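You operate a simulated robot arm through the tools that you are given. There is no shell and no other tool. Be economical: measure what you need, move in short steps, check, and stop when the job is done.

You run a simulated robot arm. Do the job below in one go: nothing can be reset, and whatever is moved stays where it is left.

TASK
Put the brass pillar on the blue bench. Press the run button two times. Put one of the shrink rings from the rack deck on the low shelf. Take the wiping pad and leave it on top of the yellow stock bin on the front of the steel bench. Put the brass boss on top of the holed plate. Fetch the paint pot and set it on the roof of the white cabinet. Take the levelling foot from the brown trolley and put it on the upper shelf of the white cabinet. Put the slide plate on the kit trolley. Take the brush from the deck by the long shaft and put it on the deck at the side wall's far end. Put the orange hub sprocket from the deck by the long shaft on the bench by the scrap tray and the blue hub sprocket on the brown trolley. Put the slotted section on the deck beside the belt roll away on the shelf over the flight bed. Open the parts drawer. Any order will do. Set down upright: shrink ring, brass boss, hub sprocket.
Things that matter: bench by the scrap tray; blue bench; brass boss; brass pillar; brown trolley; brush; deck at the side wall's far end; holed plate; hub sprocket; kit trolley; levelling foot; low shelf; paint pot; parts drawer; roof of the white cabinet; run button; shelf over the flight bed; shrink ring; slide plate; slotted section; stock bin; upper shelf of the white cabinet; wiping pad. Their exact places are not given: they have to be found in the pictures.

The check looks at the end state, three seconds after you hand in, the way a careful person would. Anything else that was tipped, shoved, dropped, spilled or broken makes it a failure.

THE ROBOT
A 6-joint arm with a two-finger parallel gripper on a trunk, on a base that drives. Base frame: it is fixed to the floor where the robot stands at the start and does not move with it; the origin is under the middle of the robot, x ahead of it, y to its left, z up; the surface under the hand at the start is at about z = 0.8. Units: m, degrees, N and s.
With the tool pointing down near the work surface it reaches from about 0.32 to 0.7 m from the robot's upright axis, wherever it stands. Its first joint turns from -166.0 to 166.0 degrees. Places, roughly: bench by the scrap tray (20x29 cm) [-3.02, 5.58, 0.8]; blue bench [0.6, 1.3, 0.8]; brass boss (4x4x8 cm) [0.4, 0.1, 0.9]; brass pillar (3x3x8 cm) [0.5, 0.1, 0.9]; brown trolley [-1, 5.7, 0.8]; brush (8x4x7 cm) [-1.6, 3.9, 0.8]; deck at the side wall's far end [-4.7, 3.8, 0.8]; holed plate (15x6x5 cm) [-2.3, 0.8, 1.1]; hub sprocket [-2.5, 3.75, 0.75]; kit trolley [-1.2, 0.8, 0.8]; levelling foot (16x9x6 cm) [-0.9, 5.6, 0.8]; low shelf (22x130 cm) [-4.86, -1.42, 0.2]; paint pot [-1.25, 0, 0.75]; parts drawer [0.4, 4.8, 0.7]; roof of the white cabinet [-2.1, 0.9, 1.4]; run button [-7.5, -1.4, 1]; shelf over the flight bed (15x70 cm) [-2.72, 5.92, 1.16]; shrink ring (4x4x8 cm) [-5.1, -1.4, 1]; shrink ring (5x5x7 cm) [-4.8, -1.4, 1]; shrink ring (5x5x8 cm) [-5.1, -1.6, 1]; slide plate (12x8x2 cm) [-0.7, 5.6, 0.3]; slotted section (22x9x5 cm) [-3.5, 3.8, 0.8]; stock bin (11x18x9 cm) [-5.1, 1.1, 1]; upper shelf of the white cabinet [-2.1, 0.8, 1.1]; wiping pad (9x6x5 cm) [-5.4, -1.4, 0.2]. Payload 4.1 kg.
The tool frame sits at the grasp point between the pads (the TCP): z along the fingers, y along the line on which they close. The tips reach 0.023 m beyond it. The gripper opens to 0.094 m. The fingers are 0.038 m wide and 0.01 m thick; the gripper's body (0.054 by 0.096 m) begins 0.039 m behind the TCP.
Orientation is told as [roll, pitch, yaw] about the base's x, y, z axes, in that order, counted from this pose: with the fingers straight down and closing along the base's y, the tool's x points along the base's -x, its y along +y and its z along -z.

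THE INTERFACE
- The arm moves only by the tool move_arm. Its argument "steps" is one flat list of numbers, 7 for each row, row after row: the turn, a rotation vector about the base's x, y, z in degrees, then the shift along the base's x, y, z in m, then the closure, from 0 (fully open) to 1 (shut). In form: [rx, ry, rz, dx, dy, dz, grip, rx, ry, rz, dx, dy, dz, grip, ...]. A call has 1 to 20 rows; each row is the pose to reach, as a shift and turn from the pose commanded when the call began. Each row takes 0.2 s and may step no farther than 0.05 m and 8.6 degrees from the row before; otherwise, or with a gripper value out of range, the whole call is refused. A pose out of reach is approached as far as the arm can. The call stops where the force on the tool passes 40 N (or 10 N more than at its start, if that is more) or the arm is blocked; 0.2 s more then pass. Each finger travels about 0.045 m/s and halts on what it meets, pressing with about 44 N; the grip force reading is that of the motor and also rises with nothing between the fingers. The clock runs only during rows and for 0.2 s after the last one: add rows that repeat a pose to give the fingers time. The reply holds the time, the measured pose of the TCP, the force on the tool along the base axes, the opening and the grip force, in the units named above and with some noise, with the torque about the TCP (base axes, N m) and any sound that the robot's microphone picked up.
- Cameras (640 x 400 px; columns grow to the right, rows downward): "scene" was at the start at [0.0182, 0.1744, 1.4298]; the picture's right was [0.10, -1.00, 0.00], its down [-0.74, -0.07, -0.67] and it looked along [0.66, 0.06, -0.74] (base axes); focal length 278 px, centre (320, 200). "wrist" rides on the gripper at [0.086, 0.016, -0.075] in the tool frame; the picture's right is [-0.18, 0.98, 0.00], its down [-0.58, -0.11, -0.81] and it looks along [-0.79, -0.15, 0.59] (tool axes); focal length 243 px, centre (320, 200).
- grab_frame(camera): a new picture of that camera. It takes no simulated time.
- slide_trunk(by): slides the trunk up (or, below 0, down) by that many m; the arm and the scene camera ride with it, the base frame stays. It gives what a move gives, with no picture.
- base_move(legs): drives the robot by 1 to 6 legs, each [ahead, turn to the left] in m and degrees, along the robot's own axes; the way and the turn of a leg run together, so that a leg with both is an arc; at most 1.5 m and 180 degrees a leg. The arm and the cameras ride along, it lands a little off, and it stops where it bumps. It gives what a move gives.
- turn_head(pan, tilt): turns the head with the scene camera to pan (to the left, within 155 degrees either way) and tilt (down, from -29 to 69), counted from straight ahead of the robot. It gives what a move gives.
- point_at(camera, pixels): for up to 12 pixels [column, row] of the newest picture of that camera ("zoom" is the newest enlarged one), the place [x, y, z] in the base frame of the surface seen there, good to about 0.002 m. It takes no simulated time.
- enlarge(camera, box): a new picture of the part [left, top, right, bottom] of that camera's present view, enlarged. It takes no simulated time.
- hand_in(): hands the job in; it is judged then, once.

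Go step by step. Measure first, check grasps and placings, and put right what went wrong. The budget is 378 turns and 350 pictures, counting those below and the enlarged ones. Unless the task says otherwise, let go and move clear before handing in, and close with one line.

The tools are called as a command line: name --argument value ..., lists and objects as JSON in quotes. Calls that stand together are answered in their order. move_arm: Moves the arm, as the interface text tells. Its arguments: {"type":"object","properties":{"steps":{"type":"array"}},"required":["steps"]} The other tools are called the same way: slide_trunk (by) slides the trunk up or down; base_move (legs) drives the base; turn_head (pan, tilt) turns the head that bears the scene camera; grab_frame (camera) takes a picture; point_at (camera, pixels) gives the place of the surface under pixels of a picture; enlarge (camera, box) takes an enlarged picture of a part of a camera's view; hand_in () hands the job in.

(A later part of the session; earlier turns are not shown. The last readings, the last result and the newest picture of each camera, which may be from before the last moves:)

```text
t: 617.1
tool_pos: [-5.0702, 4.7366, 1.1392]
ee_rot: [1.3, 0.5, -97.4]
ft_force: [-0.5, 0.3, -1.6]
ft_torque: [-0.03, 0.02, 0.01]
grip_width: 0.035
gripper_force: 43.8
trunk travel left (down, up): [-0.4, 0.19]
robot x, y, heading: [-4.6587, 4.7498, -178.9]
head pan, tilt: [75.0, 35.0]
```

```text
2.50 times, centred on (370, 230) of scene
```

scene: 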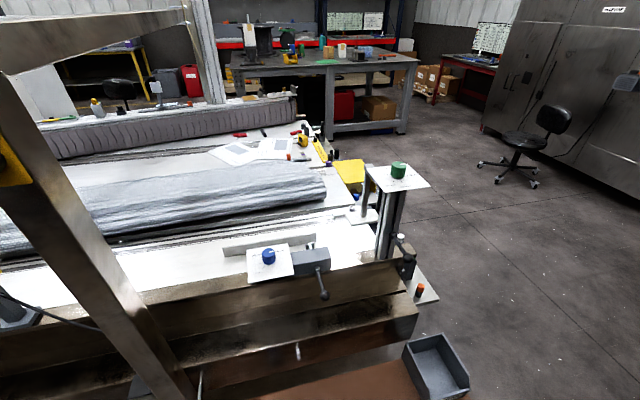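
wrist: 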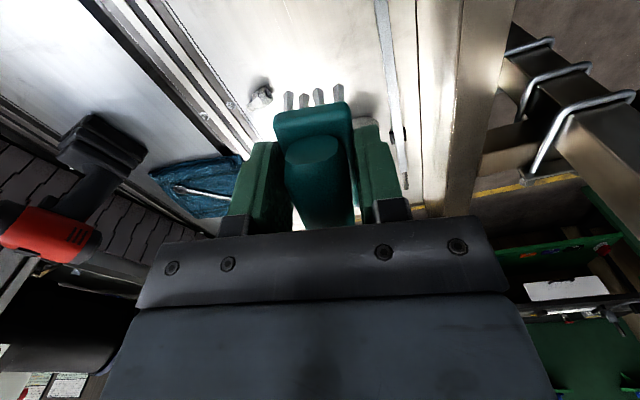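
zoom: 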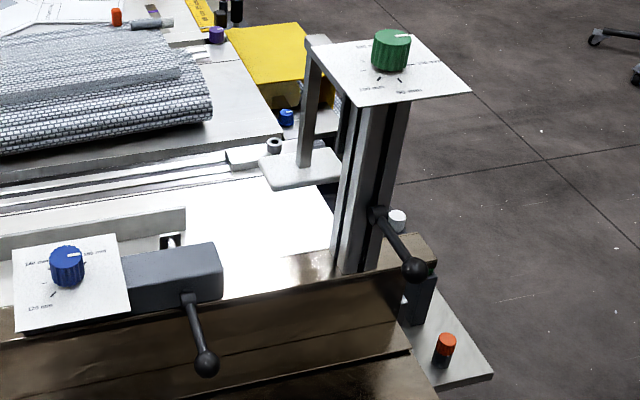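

The clamp sits on the wall (y about 4.03), so the deck strip between guide bar (y 3.78) and wall around x -4.7 may still be open from above. I'll face it and look down from closer.

base_move --legs '[[0, 88.5], [0.2, 0]]'

slide_trunk --by 0.19

turn_head --pan 10 --tilt 55

grab_frame --camera "scene"

grab_frame --camera "wrist"

```text
t: 622.5
tool_pos: [-4.6354, 4.1376, 1.1385]
ee_rot: [1.3, 0.5, -6.5]
ft_force: [-0.7, -0.6, -0.3]
ft_torque: [-0.03, 0.01, -0.03]
grip_width: 0.0349
gripper_force: 43.8
trunk travel left (down, up): [-0.4, 0.19]
robot x, y, heading: [-4.6506, 4.5482, -87.8]
head pan, tilt: [75.0, 35.0]
```

```text
t: 624.6
tool_pos: [-4.6358, 4.1383, 1.3285]
ee_rot: [1.3, 0.5, -6.6]
ft_force: [0.2, -0.4, -0.6]
ft_torque: [-0.04, -0.01, -0.03]
grip_width: 0.0348
gripper_force: 44.0
trunk travel left (down, up): [-0.59, 0.0]
robot x, y, heading: [-4.652, 4.548, -87.6]
head pan, tilt: [75.0, 35.0]
```

```text
t: 626.0
tool_pos: [-4.6351, 4.1373, 1.3277]
ee_rot: [1.3, 0.5, -6.6]
ft_force: [0.6, 0.5, -0.1]
ft_torque: [0.01, 0.01, 0.0]
grip_width: 0.0347
gripper_force: 44.3
trunk travel left (down, up): [-0.59, 0.0]
robot x, y, heading: [-4.6497, 4.5495, -87.7]
head pan, tilt: [10.0, 55.0]
```

```text
168 pictures are left
```

scene: 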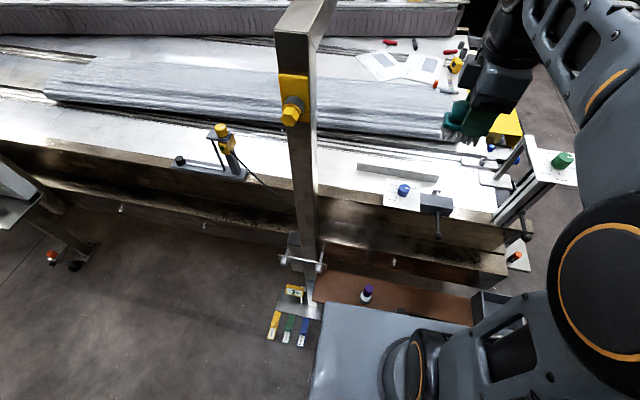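

```text
167 pictures are left
```

wrist: 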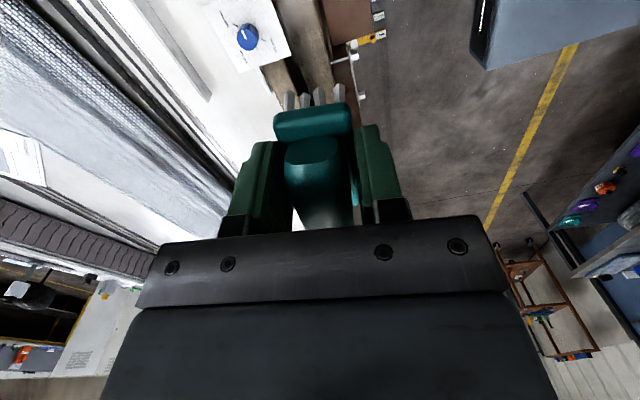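

I'll enlarge the clamp and bar area here and measure it.

enlarge --camera "scene" --box '[300, 120, 580, 260]'

point_at --camera "scene" --pixels '[[385, 206], [388, 184], [420, 186], [435, 195], [450, 197], [370, 188], [340, 185], [345, 172], [430, 177], [455, 190], [470, 195], [425, 178]]'

```text
2.29 times, centred on (440, 190) of scene
```

zoom: 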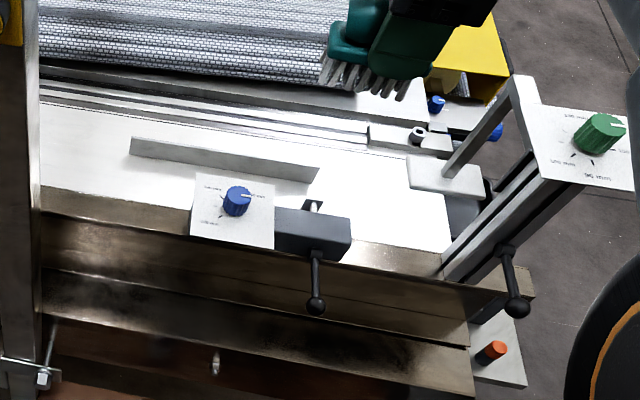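

```text
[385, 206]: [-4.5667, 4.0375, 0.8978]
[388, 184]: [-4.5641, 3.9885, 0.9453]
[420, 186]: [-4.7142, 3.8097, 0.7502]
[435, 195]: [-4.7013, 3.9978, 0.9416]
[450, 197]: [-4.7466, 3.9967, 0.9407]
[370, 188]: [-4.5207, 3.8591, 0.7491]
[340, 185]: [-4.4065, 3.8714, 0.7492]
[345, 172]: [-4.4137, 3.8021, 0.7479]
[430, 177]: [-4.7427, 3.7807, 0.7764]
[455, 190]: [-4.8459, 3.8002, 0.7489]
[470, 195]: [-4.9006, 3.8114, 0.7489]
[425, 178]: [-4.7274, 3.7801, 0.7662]
```

Between bar (y 3.79) and clamp (y 3.98) there's an open strip; I'll place the brush at about (-4.68,3.865). I'll close in 0.06 m, keep the trunk up so the forearm comes from above, and approach.

base_move --legs '[[0.06, 0]]'

move_arm --steps '[0, 0, 2, -0.006, -0.035, 0, 1, 0, 0, 4, -0.012, -0.07, 0, 1, 0, 0, 6, -0.02, -0.105, 0, 1, 0, 0, 6.6, -0.03, -0.14, 0, 1, 0, 0, 6.6, -0.04, -0.175, 0, 1, 0, 0, 6.6, -0.045, -0.21, 0, 1, 0, 0, 6.6, -0.045, -0.21, -0.05, 1, 0, 0, 6.6, -0.045, -0.21, -0.1, 1, 0, 0, 6.6, -0.045, -0.21, -0.15, 1, 0, 0, 6.6, -0.045, -0.21, -0.2, 1, 0, 0, 6.6, -0.045, -0.21, -0.25, 1, 0, 0, 6.6, -0.045, -0.21, -0.3, 1]'

grab_frame --camera "scene"

grab_frame --camera "wrist"

```text
t: 626.9
tool_pos: [-4.6328, 4.0762, 1.3289]
ee_rot: [1.3, 0.4, -6.6]
ft_force: [0.8, -1.0, -0.8]
ft_torque: [0.01, 0.02, -0.01]
grip_width: 0.0348
gripper_force: 43.5
trunk travel left (down, up): [-0.59, 0.0]
robot x, y, heading: [-4.6472, 4.4891, -87.7]
head pan, tilt: [10.0, 55.0]
```

```text
t: 629.5
tool_pos: [-4.6761, 3.869, 1.0251]
ee_rot: [1.3, 0.5, 0.1]
ft_force: [0.5, 0.9, -0.8]
ft_torque: [-0.01, -0.01, -0.01]
grip_width: 0.0347
gripper_force: 43.6
out of reach, approached as far as the arm can: row 6
trunk travel left (down, up): [-0.59, 0.0]
robot x, y, heading: [-4.6465, 4.4922, -88.1]
head pan, tilt: [10.0, 55.0]
```

```text
165 pictures are left
```

scene: 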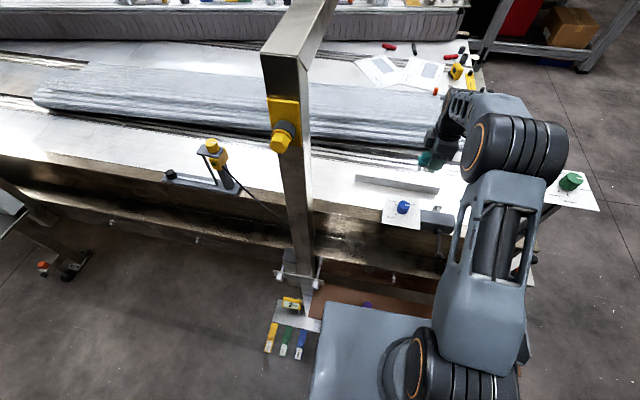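

```text
164 pictures are left
```

wrist: 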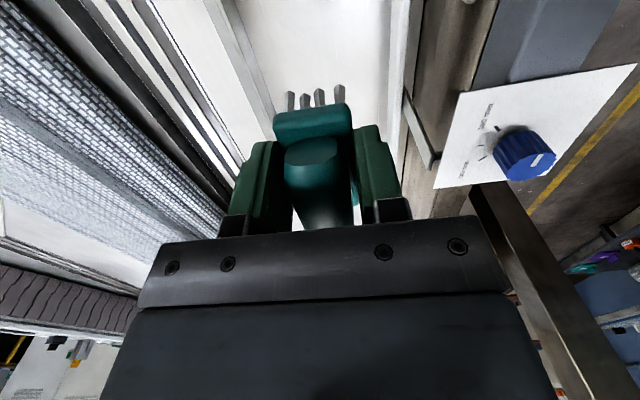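

The elbow is near the green-knob plate at (575,185). I'll measure both before lowering.

point_at --camera "scene" --pixels '[[560, 150], [520, 125], [545, 190], [570, 181], [590, 200], [555, 185], [510, 180], [480, 150], [470, 115], [500, 250]]'

```text
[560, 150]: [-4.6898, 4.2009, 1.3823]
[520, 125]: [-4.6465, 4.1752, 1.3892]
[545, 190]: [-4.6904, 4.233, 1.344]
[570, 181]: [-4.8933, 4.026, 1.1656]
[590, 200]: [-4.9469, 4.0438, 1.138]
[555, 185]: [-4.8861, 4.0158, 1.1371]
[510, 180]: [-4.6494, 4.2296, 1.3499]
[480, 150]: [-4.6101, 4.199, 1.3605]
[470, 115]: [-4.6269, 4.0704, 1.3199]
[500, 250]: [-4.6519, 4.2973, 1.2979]
```

The elbow is well clear. I'll lower the brush toward the deck, gently at the end.

move_arm --steps '[0, 0, 0, 0, -0.003, -0.045, 1, 0, 0, 0, 0, -0.003, -0.09, 1, 0, 0, 0, 0, -0.003, -0.135, 1, 0, 0, 0, 0, -0.003, -0.175, 1, 0, 0, 0, 0, -0.003, -0.205, 1, 0, 0, 0, 0, -0.003, -0.218, 1, 0, 0, 0, 0, -0.003, -0.224, 1, 0, 0, 0, 0, -0.003, -0.224, 1]'

grab_frame --camera "wrist"

grab_frame --camera "scene"

```text
t: 631.3
tool_pos: [-4.6789, 3.8652, 0.8023]
ee_rot: [1.4, 0.6, -0.1]
ft_force: [-0.2, 0.3, -0.5]
ft_torque: [0.04, 0.0, -0.02]
grip_width: 0.0348
gripper_force: 44.1
trunk travel left (down, up): [-0.59, 0.0]
robot x, y, heading: [-4.6494, 4.4918, -87.9]
head pan, tilt: [10.0, 55.0]
```

```text
163 pictures are left
```

wrist: 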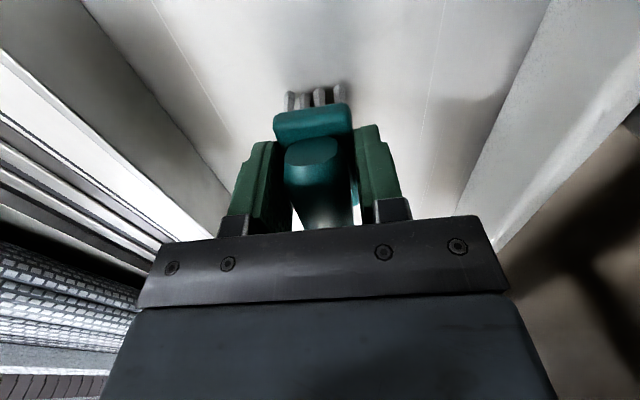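

```text
162 pictures are left
```

scene: 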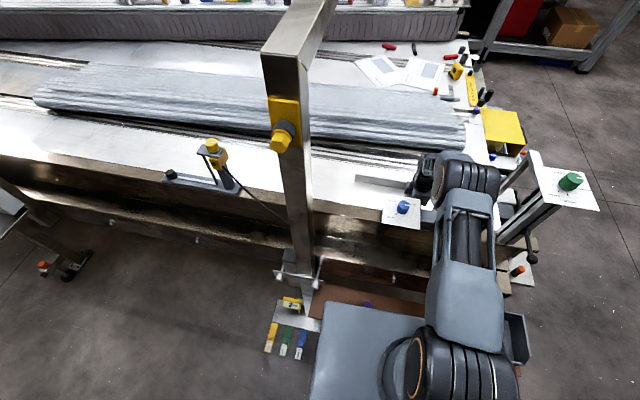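

All clear, about 5 mm above the deck. I'll lower to contact, release and rise straight up.

move_arm --steps '[0, 0, 0, 0, 0, -0.003, 1, 0, 0, 0, 0, 0, -0.005, 1, 0, 0, 0, 0, 0, -0.006, 1, 0, 0, 0, 0, 0, -0.006, 0.6, 0, 0, 0, 0, 0, -0.006, 0.35, 0, 0, 0, 0, 0, -0.006, 0.35, 0, 0, 0, 0, 0, 0.03, 0.35, 0, 0, 0, 0, 0, 0.075, 0.35, 0, 0, 0, 0, 0, 0.12, 0.35, 0, 0, 0, 0, 0, 0.165, 0.35, 0, 0, 0, 0, 0, 0.21, 0.35, 0, 0, 0, 0, 0, 0.255, 0.35, 0, 0, 0, 0, 0.03, 0.29, 0.35, 0, 0, 0, 0, 0.07, 0.31, 0.35, 0, 0, 0, 0, 0.115, 0.32, 0.35, 0, 0, 0, 0, 0.16, 0.33, 0.35, 0, 0, 0, 0, 0.205, 0.34, 0.35]'

enlarge --camera "scene" --box '[340, 120, 500, 250]'

grab_frame --camera "wrist"

```text
t: 634.9
tool_pos: [-4.6755, 4.0681, 1.1432]
ee_rot: [1.2, 0.5, 0.1]
ft_force: [-0.1, 0.5, -0.7]
ft_torque: [-0.04, 0.03, 0.01]
grip_width: 0.0609
gripper_force: 0.0
trunk travel left (down, up): [-0.59, 0.0]
robot x, y, heading: [-4.648, 4.4934, -87.9]
head pan, tilt: [10.0, 55.0]
```

```text
3.08 times, centred on (420, 185) of scene
```

zoom: 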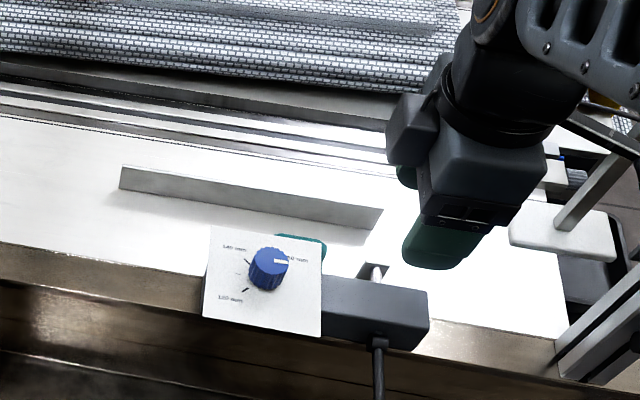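

```text
160 pictures are left
```

wrist: 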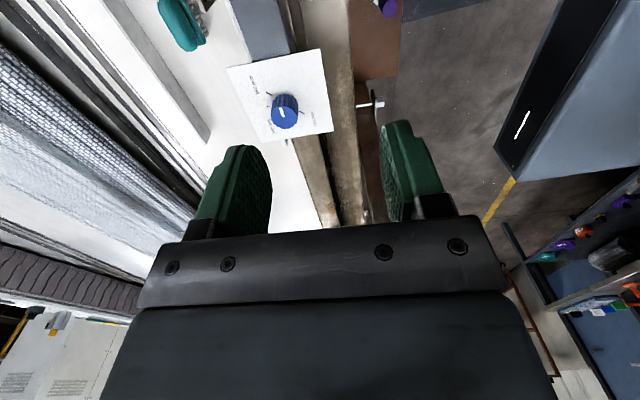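

The brush stands on the deck behind the clamp plate. I'll enlarge the wrist view to confirm it's flat.

enlarge --camera "wrist" --box '[120, 0, 300, 100]'

point_at --camera "wrist" --pixels '[[178, 20], [185, 35], [195, 30], [205, 20]]'

```text
3.56 times, centred on (210, 50) of wrist
```

zoom: 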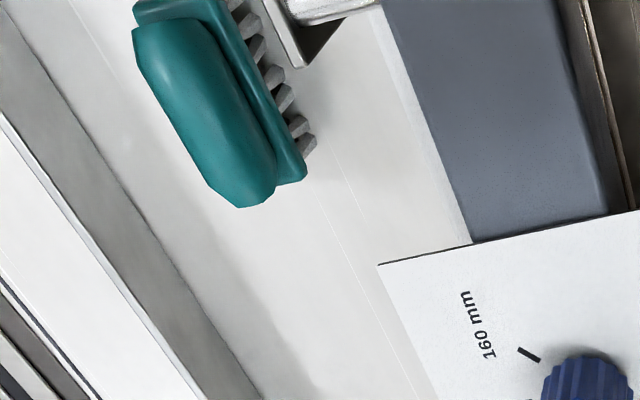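

```text
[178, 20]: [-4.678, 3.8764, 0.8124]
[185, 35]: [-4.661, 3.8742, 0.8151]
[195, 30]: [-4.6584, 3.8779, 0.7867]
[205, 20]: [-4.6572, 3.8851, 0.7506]
```

The brush stands flat on its bristles at (-4.68,3.876). Next the blue sprocket; I'll drive back east to about x -2.35.

base_move --legs '[[-0.3, 0], [0, 88], [1.2, 0], [1.12, 0], [0, -90]]'

slide_trunk --by -0.19

turn_head --pan 0 --tilt 40

grab_frame --camera "scene"

```text
t: 655.4
tool_pos: [-2.4514, 4.2386, 1.1443]
ee_rot: [1.3, 0.5, -7.6]
ft_force: [-0.1, -0.3, -0.2]
ft_torque: [-0.01, 0.04, 0.01]
grip_width: 0.0611
gripper_force: 0.1
trunk travel left (down, up): [-0.59, 0.0]
robot x, y, heading: [-2.3641, 4.6553, -95.7]
head pan, tilt: [10.0, 55.0]
```

```text
t: 657.5
tool_pos: [-2.451, 4.2391, 0.9544]
ee_rot: [1.3, 0.5, -7.6]
ft_force: [0.0, -0.2, 0.2]
ft_torque: [-0.01, 0.01, -0.01]
grip_width: 0.0609
gripper_force: 0.1
trunk travel left (down, up): [-0.4, 0.19]
robot x, y, heading: [-2.3668, 4.6568, -95.2]
head pan, tilt: [10.0, 55.0]
```

```text
t: 658.2
tool_pos: [-2.4499, 4.2393, 0.9535]
ee_rot: [1.3, 0.5, -7.6]
ft_force: [-0.6, -0.1, 0.4]
ft_torque: [0.0, -0.02, -0.01]
grip_width: 0.061
gripper_force: 0.1
trunk travel left (down, up): [-0.4, 0.19]
robot x, y, heading: [-2.3682, 4.6567, -95.2]
head pan, tilt: [0.0, 40.0]
```

```text
158 pictures are left
```

scene: 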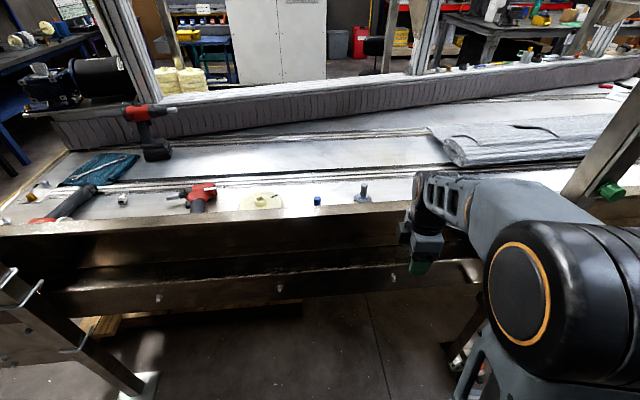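

The hand is low now, so I'll raise it before driving in. Then I'll close in 0.2 m and straighten.

move_arm --steps '[0, 0, 0, 0, 0, 0.045, 0.5, 0, 0, 0, 0, 0, 0.09, 0.5, 0, 0, 0, 0, 0, 0.135, 0.5, 0, 0, 0, 0, 0, 0.16, 0.5]'

base_move --legs '[[0.2, 5]]'

grab_frame --camera "wrist"

```text
t: 659.2
tool_pos: [-2.4506, 4.2367, 1.1148]
ee_rot: [1.3, 0.5, -7.6]
ft_force: [0.0, -0.2, -1.1]
ft_torque: [0.03, 0.05, 0.0]
grip_width: 0.0473
gripper_force: 0.1
trunk travel left (down, up): [-0.4, 0.19]
robot x, y, heading: [-2.366, 4.6521, -95.7]
head pan, tilt: [0.0, 40.0]
```

```text
t: 660.8
tool_pos: [-2.4239, 4.0294, 1.1138]
ee_rot: [1.2, 0.6, -2.6]
ft_force: [-0.3, 1.2, 0.3]
ft_torque: [-0.02, 0.0, -0.04]
grip_width: 0.0473
gripper_force: 0.0
trunk travel left (down, up): [-0.4, 0.19]
robot x, y, heading: [-2.378, 4.4501, -90.5]
head pan, tilt: [0.0, 40.0]
```

```text
157 pictures are left
```

wrist: 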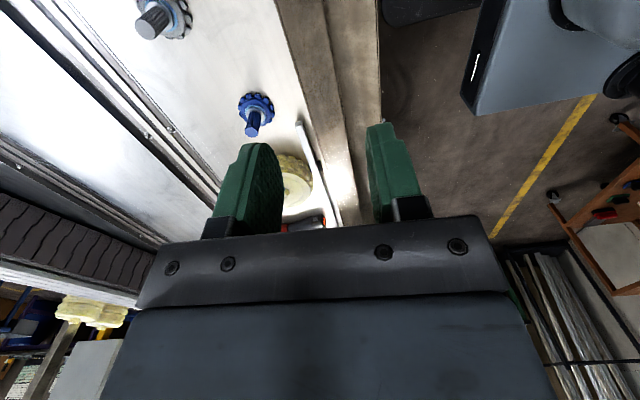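

The blue sprocket is at (253,120). I'll move over its known position (-2.2625,3.8705) and remeasure.

move_arm --steps '[0, 0, 0, 0.03, -0.03, 0, 0.5, 0, 0, 0, 0.06, -0.06, 0, 0.5, 0, 0, 0, 0.09, -0.09, 0, 0.5, 0, 0, 0, 0.12, -0.12, 0, 0.5, 0, 0, 0, 0.15, -0.15, 0, 0.5, 0, 0, 0, 0.1615, -0.159, -0.03, 0.5, 0, 0, 0, 0.1615, -0.159, -0.075, 0.5, 0, 0, 0, 0.1615, -0.159, -0.12, 0.5, 0, 0, 0, 0.1615, -0.159, -0.135, 0.5]'

grab_frame --camera "wrist"

```text
t: 662.8
tool_pos: [-2.2608, 3.8689, 0.9783]
ee_rot: [1.2, 0.6, -2.5]
ft_force: [0.2, 0.3, -0.4]
ft_torque: [-0.01, -0.02, 0.02]
grip_width: 0.0469
gripper_force: 0.0
trunk travel left (down, up): [-0.4, 0.19]
robot x, y, heading: [-2.3815, 4.4528, -90.6]
head pan, tilt: [0.0, 40.0]
```

```text
156 pictures are left
```

wrist: 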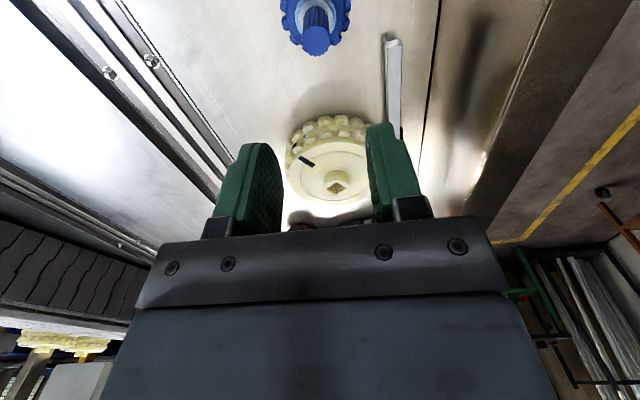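

point_at --camera "wrist" --pixels '[[316, 41], [306, 41], [327, 40], [316, 33], [316, 50], [393, 60], [345, 140]]'

```text
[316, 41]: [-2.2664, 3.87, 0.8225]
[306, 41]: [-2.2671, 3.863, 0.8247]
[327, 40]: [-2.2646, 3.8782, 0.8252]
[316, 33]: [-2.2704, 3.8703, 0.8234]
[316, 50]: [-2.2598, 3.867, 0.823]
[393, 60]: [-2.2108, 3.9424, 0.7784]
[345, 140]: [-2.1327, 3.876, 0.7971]
```

The blue hub's centre is (-2.2655,3.870). I'll descend, grip and lift it.

move_arm --steps '[0, 0, 0, -0.0045, 0.001, -0.045, 0.5, 0, 0, 0, -0.0045, 0.001, -0.09, 0.5, 0, 0, 0, -0.0045, 0.001, -0.135, 0.5, 0, 0, 0, -0.0045, 0.001, -0.165, 0.5, 0, 0, 0, -0.0045, 0.001, -0.1755, 0.5, 0, 0, 0, -0.0045, 0.001, -0.1755, 0.5, 0, 0, 0, -0.0045, 0.001, -0.1755, 1, 0, 0, 0, -0.0045, 0.001, -0.1755, 1, 0, 0, 0, -0.0045, 0.001, -0.1755, 1, 0, 0, 0, -0.0045, 0.001, -0.1755, 1, 0, 0, 0, -0.0045, 0.001, -0.14, 1, 0, 0, 0, -0.0045, 0.001, -0.1, 1, 0, 0, 0, -0.0045, 0.001, -0.06, 1, 0, 0, 0, -0.0045, 0.001, -0.02, 1, 0, 0, 0, -0.0045, 0.001, 0.02, 1, 0, 0, 0, -0.0045, 0.001, 0.06, 1, 0, 0, 0, -0.0045, 0.001, 0.1, 1, 0, 0, 0, -0.04, 0.03, 0.12, 1, 0, 0, 0, -0.075, 0.06, 0.13, 1, 0, 0, 0, -0.11, 0.09, 0.14, 1]'

grab_frame --camera "wrist"

```text
t: 667.0
tool_pos: [-2.3734, 3.9583, 1.1216]
ee_rot: [1.3, 0.4, -2.6]
ft_force: [-0.2, -0.6, -1.5]
ft_torque: [0.02, 0.0, -0.01]
grip_width: 0.0236
gripper_force: 44.2
trunk travel left (down, up): [-0.4, 0.19]
robot x, y, heading: [-2.3789, 4.4531, -90.6]
head pan, tilt: [0.0, 40.0]
```

```text
155 pictures are left
```

wrist: 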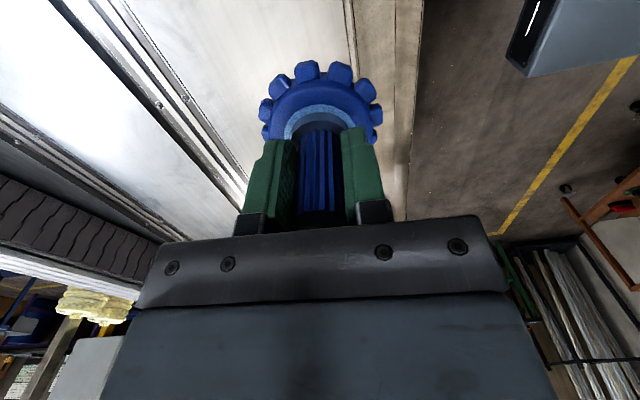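

The blue sprocket is held. I'll back off, drive east, and face the brown trolley from the south.

base_move --legs '[[-0.34, 0], [0, 90.5], [1.35, 0], [0, 90]]'

turn_head --pan 10 --tilt 40

grab_frame --camera "scene"

```text
t: 683.2
tool_pos: [-1.0069, 5.2408, 1.1217]
ee_rot: [1.4, 0.4, 174.5]
ft_force: [-0.5, 0.2, -2.1]
ft_torque: [-0.02, 0.0, -0.01]
grip_width: 0.0233
gripper_force: 43.7
trunk travel left (down, up): [-0.4, 0.19]
robot x, y, heading: [-1.0287, 4.749, 86.7]
head pan, tilt: [0.0, 40.0]
```

```text
t: 683.9
tool_pos: [-1.0053, 5.2415, 1.1215]
ee_rot: [1.3, 0.5, 174.5]
ft_force: [0.7, -0.1, -0.9]
ft_torque: [0.01, -0.02, 0.02]
grip_width: 0.0234
gripper_force: 44.0
trunk travel left (down, up): [-0.4, 0.19]
robot x, y, heading: [-1.0264, 4.7494, 86.7]
head pan, tilt: [10.0, 40.0]
```

```text
154 pictures are left
```

scene: 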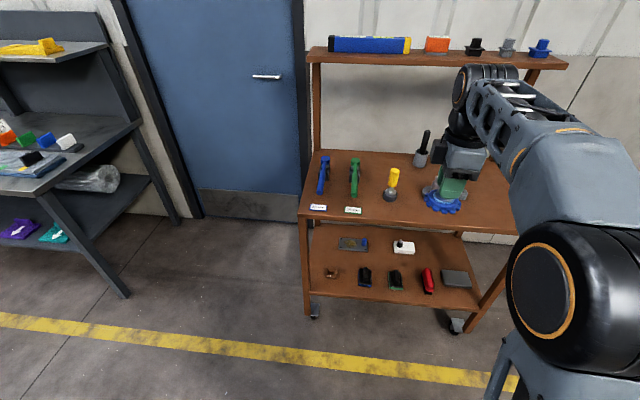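

On the trolley top the front edge right of the yellow tool looks free. I'll measure spots there.

point_at --camera "scene" --pixels '[[400, 208], [430, 218], [470, 220], [390, 200], [391, 172], [390, 158], [352, 210], [480, 205], [455, 277], [470, 270], [440, 285], [310, 230]]'

enlarge --camera "scene" --box '[300, 130, 540, 310]'

```text
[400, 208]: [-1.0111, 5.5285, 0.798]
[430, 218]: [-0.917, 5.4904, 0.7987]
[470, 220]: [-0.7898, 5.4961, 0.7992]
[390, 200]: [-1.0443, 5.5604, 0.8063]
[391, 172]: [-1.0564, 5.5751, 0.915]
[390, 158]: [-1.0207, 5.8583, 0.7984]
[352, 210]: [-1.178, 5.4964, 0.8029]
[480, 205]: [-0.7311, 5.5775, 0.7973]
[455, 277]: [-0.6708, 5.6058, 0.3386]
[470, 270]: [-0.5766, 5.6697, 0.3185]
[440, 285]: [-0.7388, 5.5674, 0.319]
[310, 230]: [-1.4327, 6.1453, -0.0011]
```

```text
2.22 times, centred on (420, 220) of scene
```

zoom: 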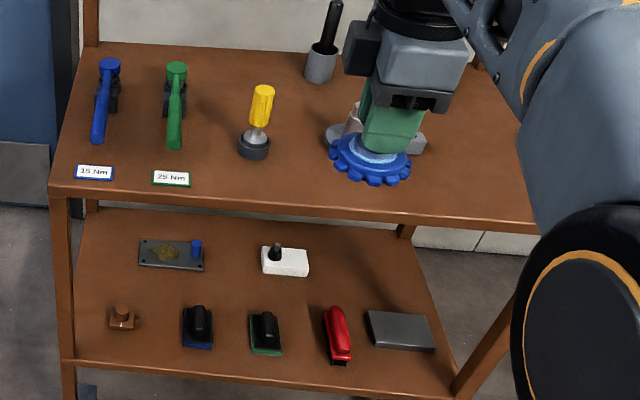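

There's room at the front right, around (-0.69,5.56), clear of the levelling foot (x to about -0.8). I'll move the base up and to the right.

base_move --legs '[[0, -32], [0.27, 0], [0, 35]]'

turn_head --pan 15 --tilt 50

grab_frame --camera "scene"

grab_frame --camera "wrist"

```text
t: 689.1
tool_pos: [-0.8774, 5.4676, 1.1215]
ee_rot: [1.4, 0.5, 177.9]
ft_force: [0.0, -0.8, -1.2]
ft_torque: [0.0, -0.01, 0.0]
grip_width: 0.0233
gripper_force: 43.9
trunk travel left (down, up): [-0.4, 0.19]
robot x, y, heading: [-0.8666, 4.9726, 90.3]
head pan, tilt: [10.0, 40.0]
```

```text
t: 689.8
tool_pos: [-0.8769, 5.4668, 1.1216]
ee_rot: [1.3, 0.5, 178.1]
ft_force: [-0.4, 0.3, -1.3]
ft_torque: [-0.02, 0.02, 0.04]
grip_width: 0.0235
gripper_force: 44.9
trunk travel left (down, up): [-0.4, 0.19]
robot x, y, heading: [-0.8691, 4.9686, 89.9]
head pan, tilt: [15.0, 50.0]
```

```text
152 pictures are left
```

scene: 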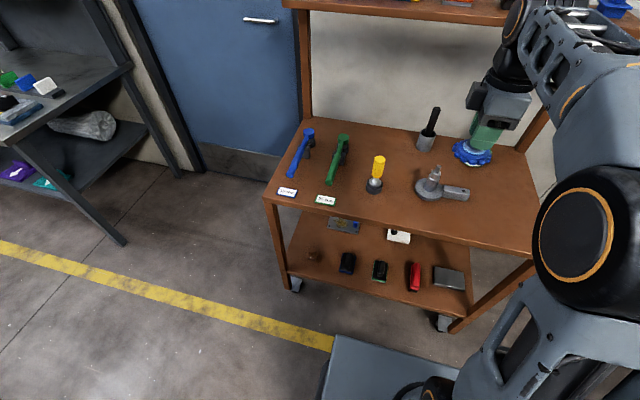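

```text
151 pictures are left
```

wrist: 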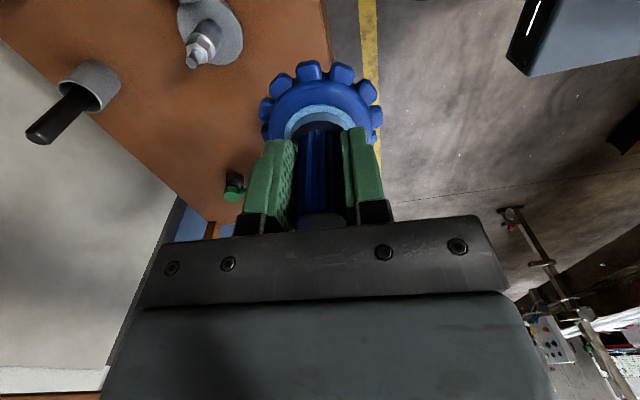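

The levelling foot shows at (440,188): a round base, a bolt and a side lug to (468,193). I'll measure the free area to its right and the foot.

point_at --camera "scene" --pixels '[[500, 225], [490, 210], [510, 240], [530, 240], [468, 194], [418, 190], [434, 170], [436, 190], [455, 192], [445, 230], [520, 210]]'

enlarge --camera "scene" --box '[390, 100, 550, 270]'

```text
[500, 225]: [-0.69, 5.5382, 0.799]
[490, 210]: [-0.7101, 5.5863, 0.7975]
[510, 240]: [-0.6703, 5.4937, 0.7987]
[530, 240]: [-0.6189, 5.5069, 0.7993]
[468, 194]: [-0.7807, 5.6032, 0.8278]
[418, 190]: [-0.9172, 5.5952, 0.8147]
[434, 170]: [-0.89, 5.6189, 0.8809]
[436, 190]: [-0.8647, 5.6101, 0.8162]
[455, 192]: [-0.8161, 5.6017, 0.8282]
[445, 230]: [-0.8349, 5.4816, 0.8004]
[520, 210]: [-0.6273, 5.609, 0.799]
```

```text
2.35 times, centred on (470, 185) of scene
```

zoom: 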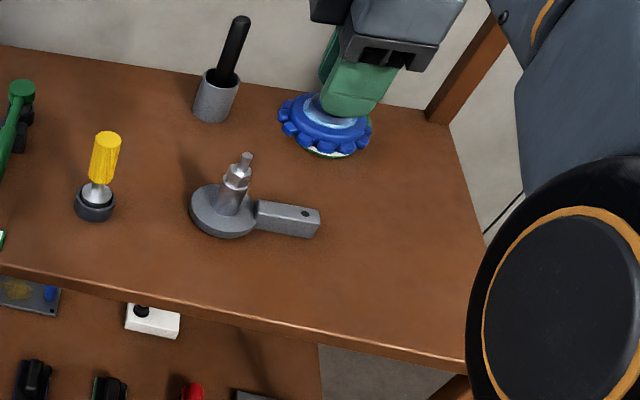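

I'll set the blue sprocket at (-0.66,5.575), clear of the foot's lug (x -0.78).

move_arm --steps '[0, 0, 0, 0.036, 0.018, 0, 1, 0, 0, 0, 0.072, 0.036, 0, 1, 0, 0, 0, 0.108, 0.054, 0, 1, 0, 0, 0, 0.144, 0.072, 0, 1, 0, 0, 0, 0.18, 0.09, 0, 1, 0, 0, 0, 0.216, 0.108, 0, 1, 0, 0, 0, 0.216, 0.108, -0.05, 1, 0, 0, 0, 0.216, 0.108, -0.1, 1, 0, 0, 0, 0.216, 0.108, -0.15, 1, 0, 0, 0, 0.216, 0.108, -0.2, 1, 0, 0, 0, 0.216, 0.108, -0.24, 1]'

grab_frame --camera "scene"

```text
t: 692.2
tool_pos: [-0.661, 5.5715, 0.8818]
ee_rot: [1.2, 0.5, 178.0]
ft_force: [-1.1, -0.6, -1.6]
ft_torque: [0.02, 0.01, 0.02]
grip_width: 0.0236
gripper_force: 44.1
out of reach, approached as far as the arm can: row 6
trunk travel left (down, up): [-0.4, 0.19]
robot x, y, heading: [-0.8649, 4.9698, 90.2]
head pan, tilt: [15.0, 50.0]
```

```text
149 pictures are left
```

scene: 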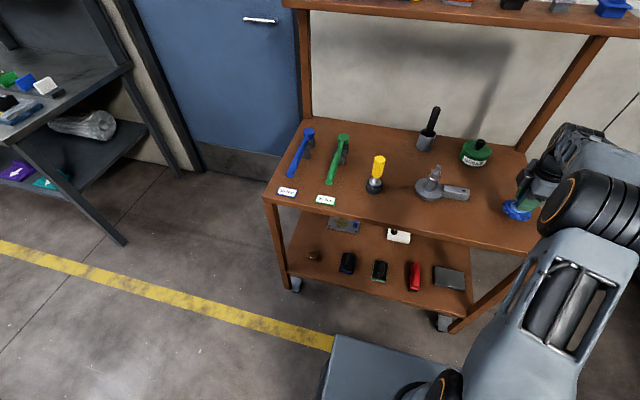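

The sprocket is 3 cm above the trolley top, clear of the foot and the green reel. I'll lower, release and rise.

move_arm --steps '[0, 0, 0, 0, 0, -0.015, 1, 0, 0, 0, 0, 0, -0.024, 1, 0, 0, 0, 0, 0, -0.028, 1, 0, 0, 0, 0, 0, -0.0295, 1, 0, 0, 0, 0, 0, -0.0295, 0.7, 0, 0, 0, 0, 0, -0.0295, 0.5, 0, 0, 0, 0, 0, -0.0295, 0.5, 0, 0, 0, 0, 0, 0.01, 0.5, 0, 0, 0, 0, 0, 0.055, 0.5, 0, 0, 0, 0, 0, 0.1, 0.5, 0, 0, 0, 0, 0, 0.145, 0.5, 0, 0, 0, 0, 0, 0.19, 0.5, 0, 0, 0, -0.04, -0.02, 0.2, 0.5, 0, 0, 0, -0.08, -0.04, 0.2, 0.5, 0, 0, 0, -0.12, -0.06, 0.2, 0.3, 0, 0, 0, -0.16, -0.06, 0.2, 0.1]'

grab_frame --camera "scene"

grab_frame --camera "wrist"

```text
t: 695.6
tool_pos: [-0.8196, 5.5124, 1.0789]
ee_rot: [1.3, 0.4, 178.0]
ft_force: [-0.4, -0.5, 0.4]
ft_torque: [0.01, 0.04, 0.0]
grip_width: 0.0847
gripper_force: 0.0
trunk travel left (down, up): [-0.4, 0.19]
robot x, y, heading: [-0.8643, 4.9728, 90.2]
head pan, tilt: [15.0, 50.0]
```

```text
148 pictures are left
```

scene: 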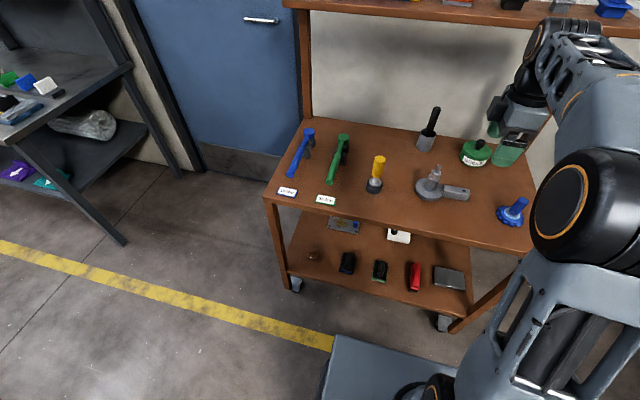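

```text
147 pictures are left
```

wrist: 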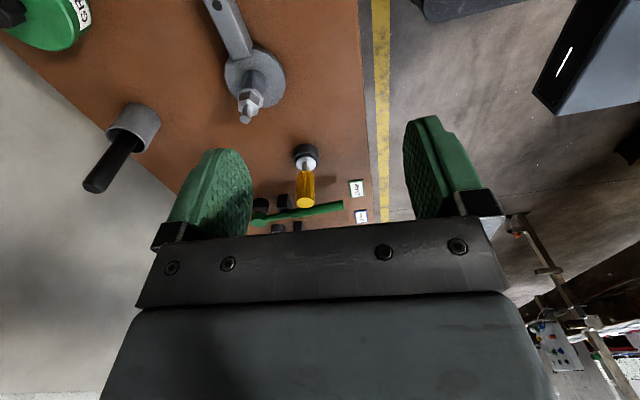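

The blue sprocket stands upright on the trolley. Next, the parts drawer is nearby at about (0.4,4.8), so I'll pull back and look east.

base_move --legs '[[-0.25, 0], [0, -90]]'

turn_head --pan 0 --tilt 30

grab_frame --camera "scene"

```text
t: 701.2
tool_pos: [-0.3255, 4.6965, 1.0799]
ee_rot: [1.3, 0.4, 89.7]
ft_force: [0.4, -0.8, 0.6]
ft_torque: [-0.04, -0.02, -0.01]
grip_width: 0.0846
gripper_force: 0.2
trunk travel left (down, up): [-0.4, 0.19]
robot x, y, heading: [-0.8667, 4.7298, 2.0]
head pan, tilt: [15.0, 50.0]
```

```text
t: 702.0
tool_pos: [-0.3246, 4.697, 1.0802]
ee_rot: [1.3, 0.5, 89.8]
ft_force: [-0.3, 0.6, 0.5]
ft_torque: [0.04, 0.0, 0.01]
grip_width: 0.0848
gripper_force: 0.1
trunk travel left (down, up): [-0.4, 0.19]
robot x, y, heading: [-0.8657, 4.7318, 1.7]
head pan, tilt: [0.0, 30.0]
```

```text
146 pictures are left
```

scene: 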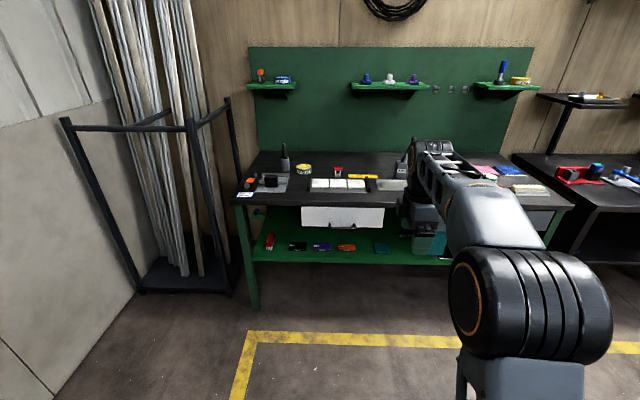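

The green bench has a light drawer with a handle at (343,215) and perhaps another behind the arm. I'll move nearer with the arm aside and enlarge.

enlarge --camera "scene" --box '[230, 140, 590, 290]'

point_at --camera "scene" --pixels '[[343, 215], [344, 226], [303, 210], [385, 212], [410, 218], [440, 222], [240, 195], [555, 200], [350, 250], [540, 215]]'

```text
1.78 times, centred on (410, 215) of scene
```

zoom: 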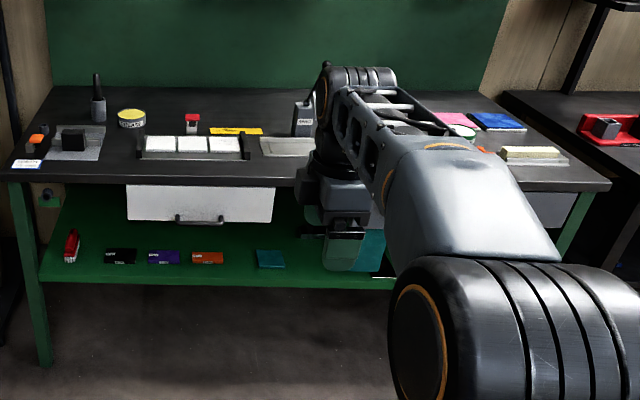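

```text
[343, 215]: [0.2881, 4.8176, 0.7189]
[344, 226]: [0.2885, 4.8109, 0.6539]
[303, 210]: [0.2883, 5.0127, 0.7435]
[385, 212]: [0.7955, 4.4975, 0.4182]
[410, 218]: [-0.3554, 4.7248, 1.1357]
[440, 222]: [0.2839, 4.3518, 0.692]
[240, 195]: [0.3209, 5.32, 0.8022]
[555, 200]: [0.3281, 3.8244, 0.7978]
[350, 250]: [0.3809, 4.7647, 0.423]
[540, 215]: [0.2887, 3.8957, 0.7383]
```

The white parts drawer's front is at x 0.288, y 4.62 to 5.01, with a bar handle at about (4.81, z 0.654). I'll drive closer and look at the handle.

base_move --legs '[[0.35, 0]]'

slide_trunk --by -0.2

turn_head --pan 12 --tilt 35

grab_frame --camera "scene"

grab_frame --camera "wrist"

```text
t: 704.3
tool_pos: [0.036, 4.7151, 1.0791]
ee_rot: [1.3, 0.5, 90.2]
ft_force: [-0.6, -1.0, -0.6]
ft_torque: [0.04, 0.0, 0.0]
grip_width: 0.0848
gripper_force: 0.0
trunk travel left (down, up): [-0.4, 0.19]
robot x, y, heading: [-0.5052, 4.7427, 2.1]
head pan, tilt: [0.0, 30.0]
```

```text
t: 706.5
tool_pos: [0.0349, 4.7142, 0.8804]
ee_rot: [1.3, 0.6, 90.2]
ft_force: [-0.2, 0.9, -0.2]
ft_torque: [-0.02, -0.01, 0.01]
grip_width: 0.0844
gripper_force: 0.0
trunk travel left (down, up): [-0.2, 0.39]
robot x, y, heading: [-0.505, 4.74, 2.3]
head pan, tilt: [0.0, 30.0]
```

```text
t: 707.2
tool_pos: [0.0362, 4.7152, 0.8796]
ee_rot: [1.2, 0.6, 90.2]
ft_force: [0.3, 1.0, -0.3]
ft_torque: [0.03, -0.01, 0.02]
grip_width: 0.0847
gripper_force: 0.2
trunk travel left (down, up): [-0.2, 0.39]
robot x, y, heading: [-0.5053, 4.7405, 2.2]
head pan, tilt: [12.0, 35.0]
```

```text
144 pictures are left
```

scene: 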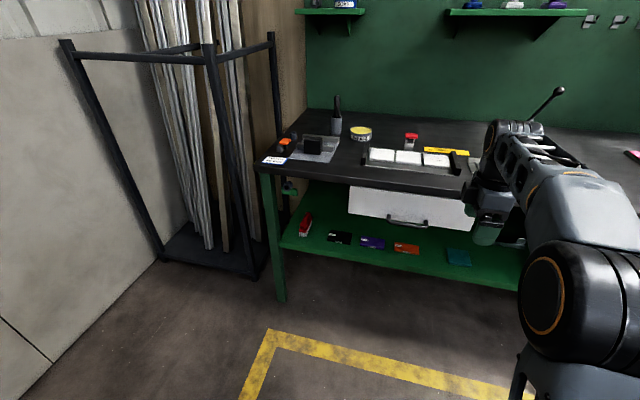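

```text
143 pictures are left
```

wrist: 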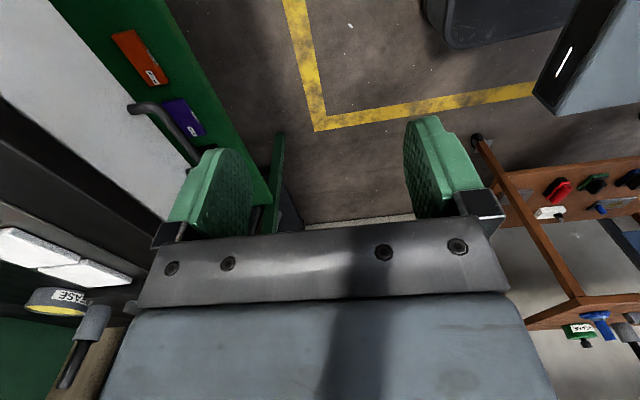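

The handle is a bowed bar standing off the drawer's front (wrist view (130,105) to (190,150)). I'll enlarge and measure it.

enlarge --camera "scene" --box '[330, 150, 500, 280]'

point_at --camera "scene" --pixels '[[407, 224], [395, 222], [420, 226], [388, 215], [427, 220], [407, 212], [360, 200], [470, 205], [350, 185], [400, 190], [470, 225]]'

point_at --camera "wrist" --pixels '[[145, 106], [160, 115], [175, 133], [187, 150], [132, 107], [100, 110], [60, 200]]'

```text
3.08 times, centred on (415, 215) of scene
```

zoom: 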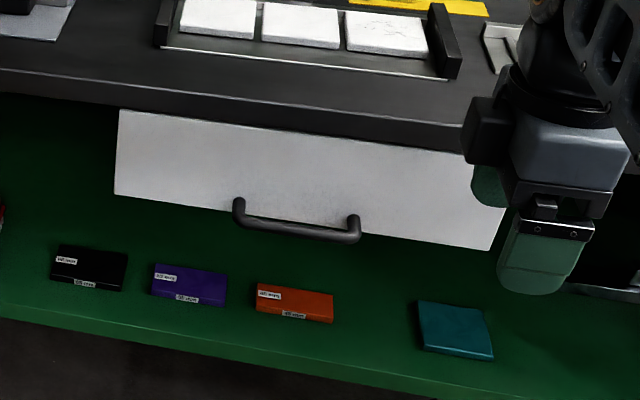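

```text
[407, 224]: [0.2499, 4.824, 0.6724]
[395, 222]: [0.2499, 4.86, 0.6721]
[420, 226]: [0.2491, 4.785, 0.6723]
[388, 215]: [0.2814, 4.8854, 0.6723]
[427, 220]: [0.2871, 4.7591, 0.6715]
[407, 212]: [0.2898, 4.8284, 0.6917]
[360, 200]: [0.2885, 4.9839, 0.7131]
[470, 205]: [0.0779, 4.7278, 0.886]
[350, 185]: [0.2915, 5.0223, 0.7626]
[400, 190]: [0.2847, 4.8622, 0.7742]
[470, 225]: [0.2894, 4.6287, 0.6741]
```

```text
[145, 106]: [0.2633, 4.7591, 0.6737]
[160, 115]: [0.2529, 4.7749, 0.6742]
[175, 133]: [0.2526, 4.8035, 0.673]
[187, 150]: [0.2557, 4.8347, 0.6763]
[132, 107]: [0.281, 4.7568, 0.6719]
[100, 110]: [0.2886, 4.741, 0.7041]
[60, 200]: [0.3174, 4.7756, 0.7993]
```

The bar is at x 0.254, z 0.668 with a 3 cm gap behind it. With the fingers fully open I can drop the far finger behind the bar and pull; first I'll close in 0.15 m.

base_move --legs '[[0.15, 0]]'

move_arm --steps '[0, 0, 0, 0.0, 0.04, 0, 0, 0, 0, 0, 0.0, 0.08, 0, 0, 0, 0, 0, 0.0, 0.107, 0, 0, 0, 0, 0, 0.0, 0.107, 0, 0]'

grab_frame --camera "wrist"

```text
t: 708.6
tool_pos: [0.187, 4.7203, 0.8798]
ee_rot: [1.2, 0.6, 90.2]
ft_force: [-0.2, -0.7, 0.8]
ft_torque: [0.0, -0.01, -0.01]
grip_width: 0.0843
gripper_force: 0.0
trunk travel left (down, up): [-0.2, 0.39]
robot x, y, heading: [-0.3538, 4.7447, 2.4]
head pan, tilt: [12.0, 35.0]
```

```text
t: 709.6
tool_pos: [0.188, 4.8274, 0.8777]
ee_rot: [1.4, 0.5, 90.1]
ft_force: [0.1, 0.0, 0.0]
ft_torque: [-0.01, 0.02, 0.03]
grip_width: 0.0943
gripper_force: 0.1
trunk travel left (down, up): [-0.2, 0.39]
robot x, y, heading: [-0.3547, 4.7481, 2.3]
head pan, tilt: [12.0, 35.0]
```

```text
141 pictures are left
```

wrist: 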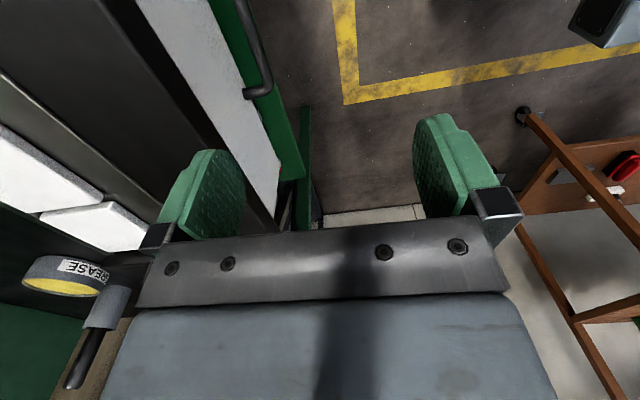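

The bar is at (255,60) in view. I'll measure the bar, drawer face and the bench top's front edge precisely.

point_at --camera "wrist" --pixels '[[252, 40], [262, 75], [245, 15], [268, 85], [200, 40], [250, 150], [180, 60], [150, 30], [165, 90], [140, 60]]'

```text
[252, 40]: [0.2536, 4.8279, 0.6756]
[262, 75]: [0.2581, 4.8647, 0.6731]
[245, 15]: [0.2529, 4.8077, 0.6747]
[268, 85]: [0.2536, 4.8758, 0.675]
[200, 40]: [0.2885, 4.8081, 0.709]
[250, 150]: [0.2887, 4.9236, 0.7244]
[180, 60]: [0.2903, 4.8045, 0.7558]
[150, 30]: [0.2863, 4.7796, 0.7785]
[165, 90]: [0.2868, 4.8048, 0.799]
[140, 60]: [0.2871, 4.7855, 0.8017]
```

The bar's rear is at x 0.259 and the bench edge at 0.2865, so TCP x 0.220 puts the far finger in the gap. I'll descend there.

move_arm --steps '[0, 0, 0, 0.032, -0.005, 0, 0, 0, 0, 0, 0.032, -0.005, -0.04, 0, 0, 0, 0, 0.032, -0.005, -0.08, 0, 0, 0, 0, 0.032, -0.005, -0.12, 0, 0, 0, 0, 0.032, -0.005, -0.16, 0, 0, 0, 0, 0.032, -0.005, -0.19, 0, 0, 0, 0, 0.032, -0.005, -0.203, 0]'

grab_frame --camera "wrist"

grab_frame --camera "scene"

```text
t: 711.2
tool_pos: [0.2184, 4.8209, 0.6747]
ee_rot: [1.3, 0.5, 90.3]
ft_force: [0.3, -0.5, 0.0]
ft_torque: [0.04, 0.01, -0.02]
grip_width: 0.0941
gripper_force: 0.0
trunk travel left (down, up): [-0.2, 0.39]
robot x, y, heading: [-0.3528, 4.749, 2.3]
head pan, tilt: [12.0, 35.0]
```

```text
140 pictures are left
```

wrist: 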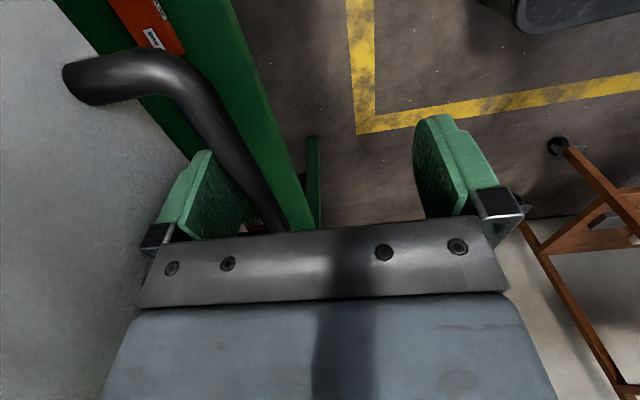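

```text
139 pictures are left
```

scene: 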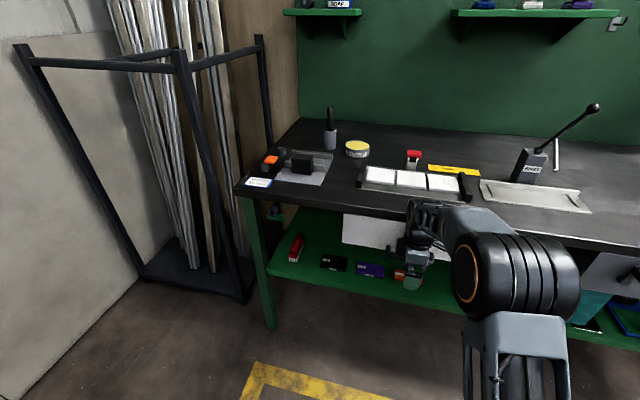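

The far finger is in the gap behind the bar. I'll pull straight back in small steps.

move_arm --steps '[0, 0, 0, -0.01, 0, 0, 0, 0, 0, 0, -0.02, 0, 0, 0, 0, 0, 0, -0.04, 0, 0, 0, 0, 0, 0, -0.06, 0, 0, 0, 0, 0, 0, -0.08, 0, 0, 0, 0, 0, 0, -0.1, 0, 0, 0, 0, 0, 0, -0.12, 0, 0, 0, 0, 0, 0, -0.14, 0, 0, 0, 0, 0, 0, -0.16, 0, 0, 0]'

grab_frame --camera "scene"

```text
t: 713.2
tool_pos: [0.0592, 4.8233, 0.6777]
ee_rot: [1.2, 0.5, 90.2]
ft_force: [0.8, 0.6, -0.9]
ft_torque: [-0.02, 0.04, 0.0]
grip_width: 0.0939
gripper_force: 0.0
trunk travel left (down, up): [-0.2, 0.39]
robot x, y, heading: [-0.3532, 4.7461, 2.5]
head pan, tilt: [12.0, 35.0]
```

```text
138 pictures are left
```

scene: 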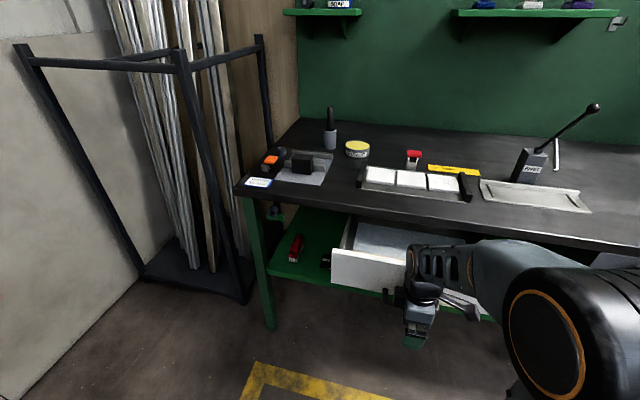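

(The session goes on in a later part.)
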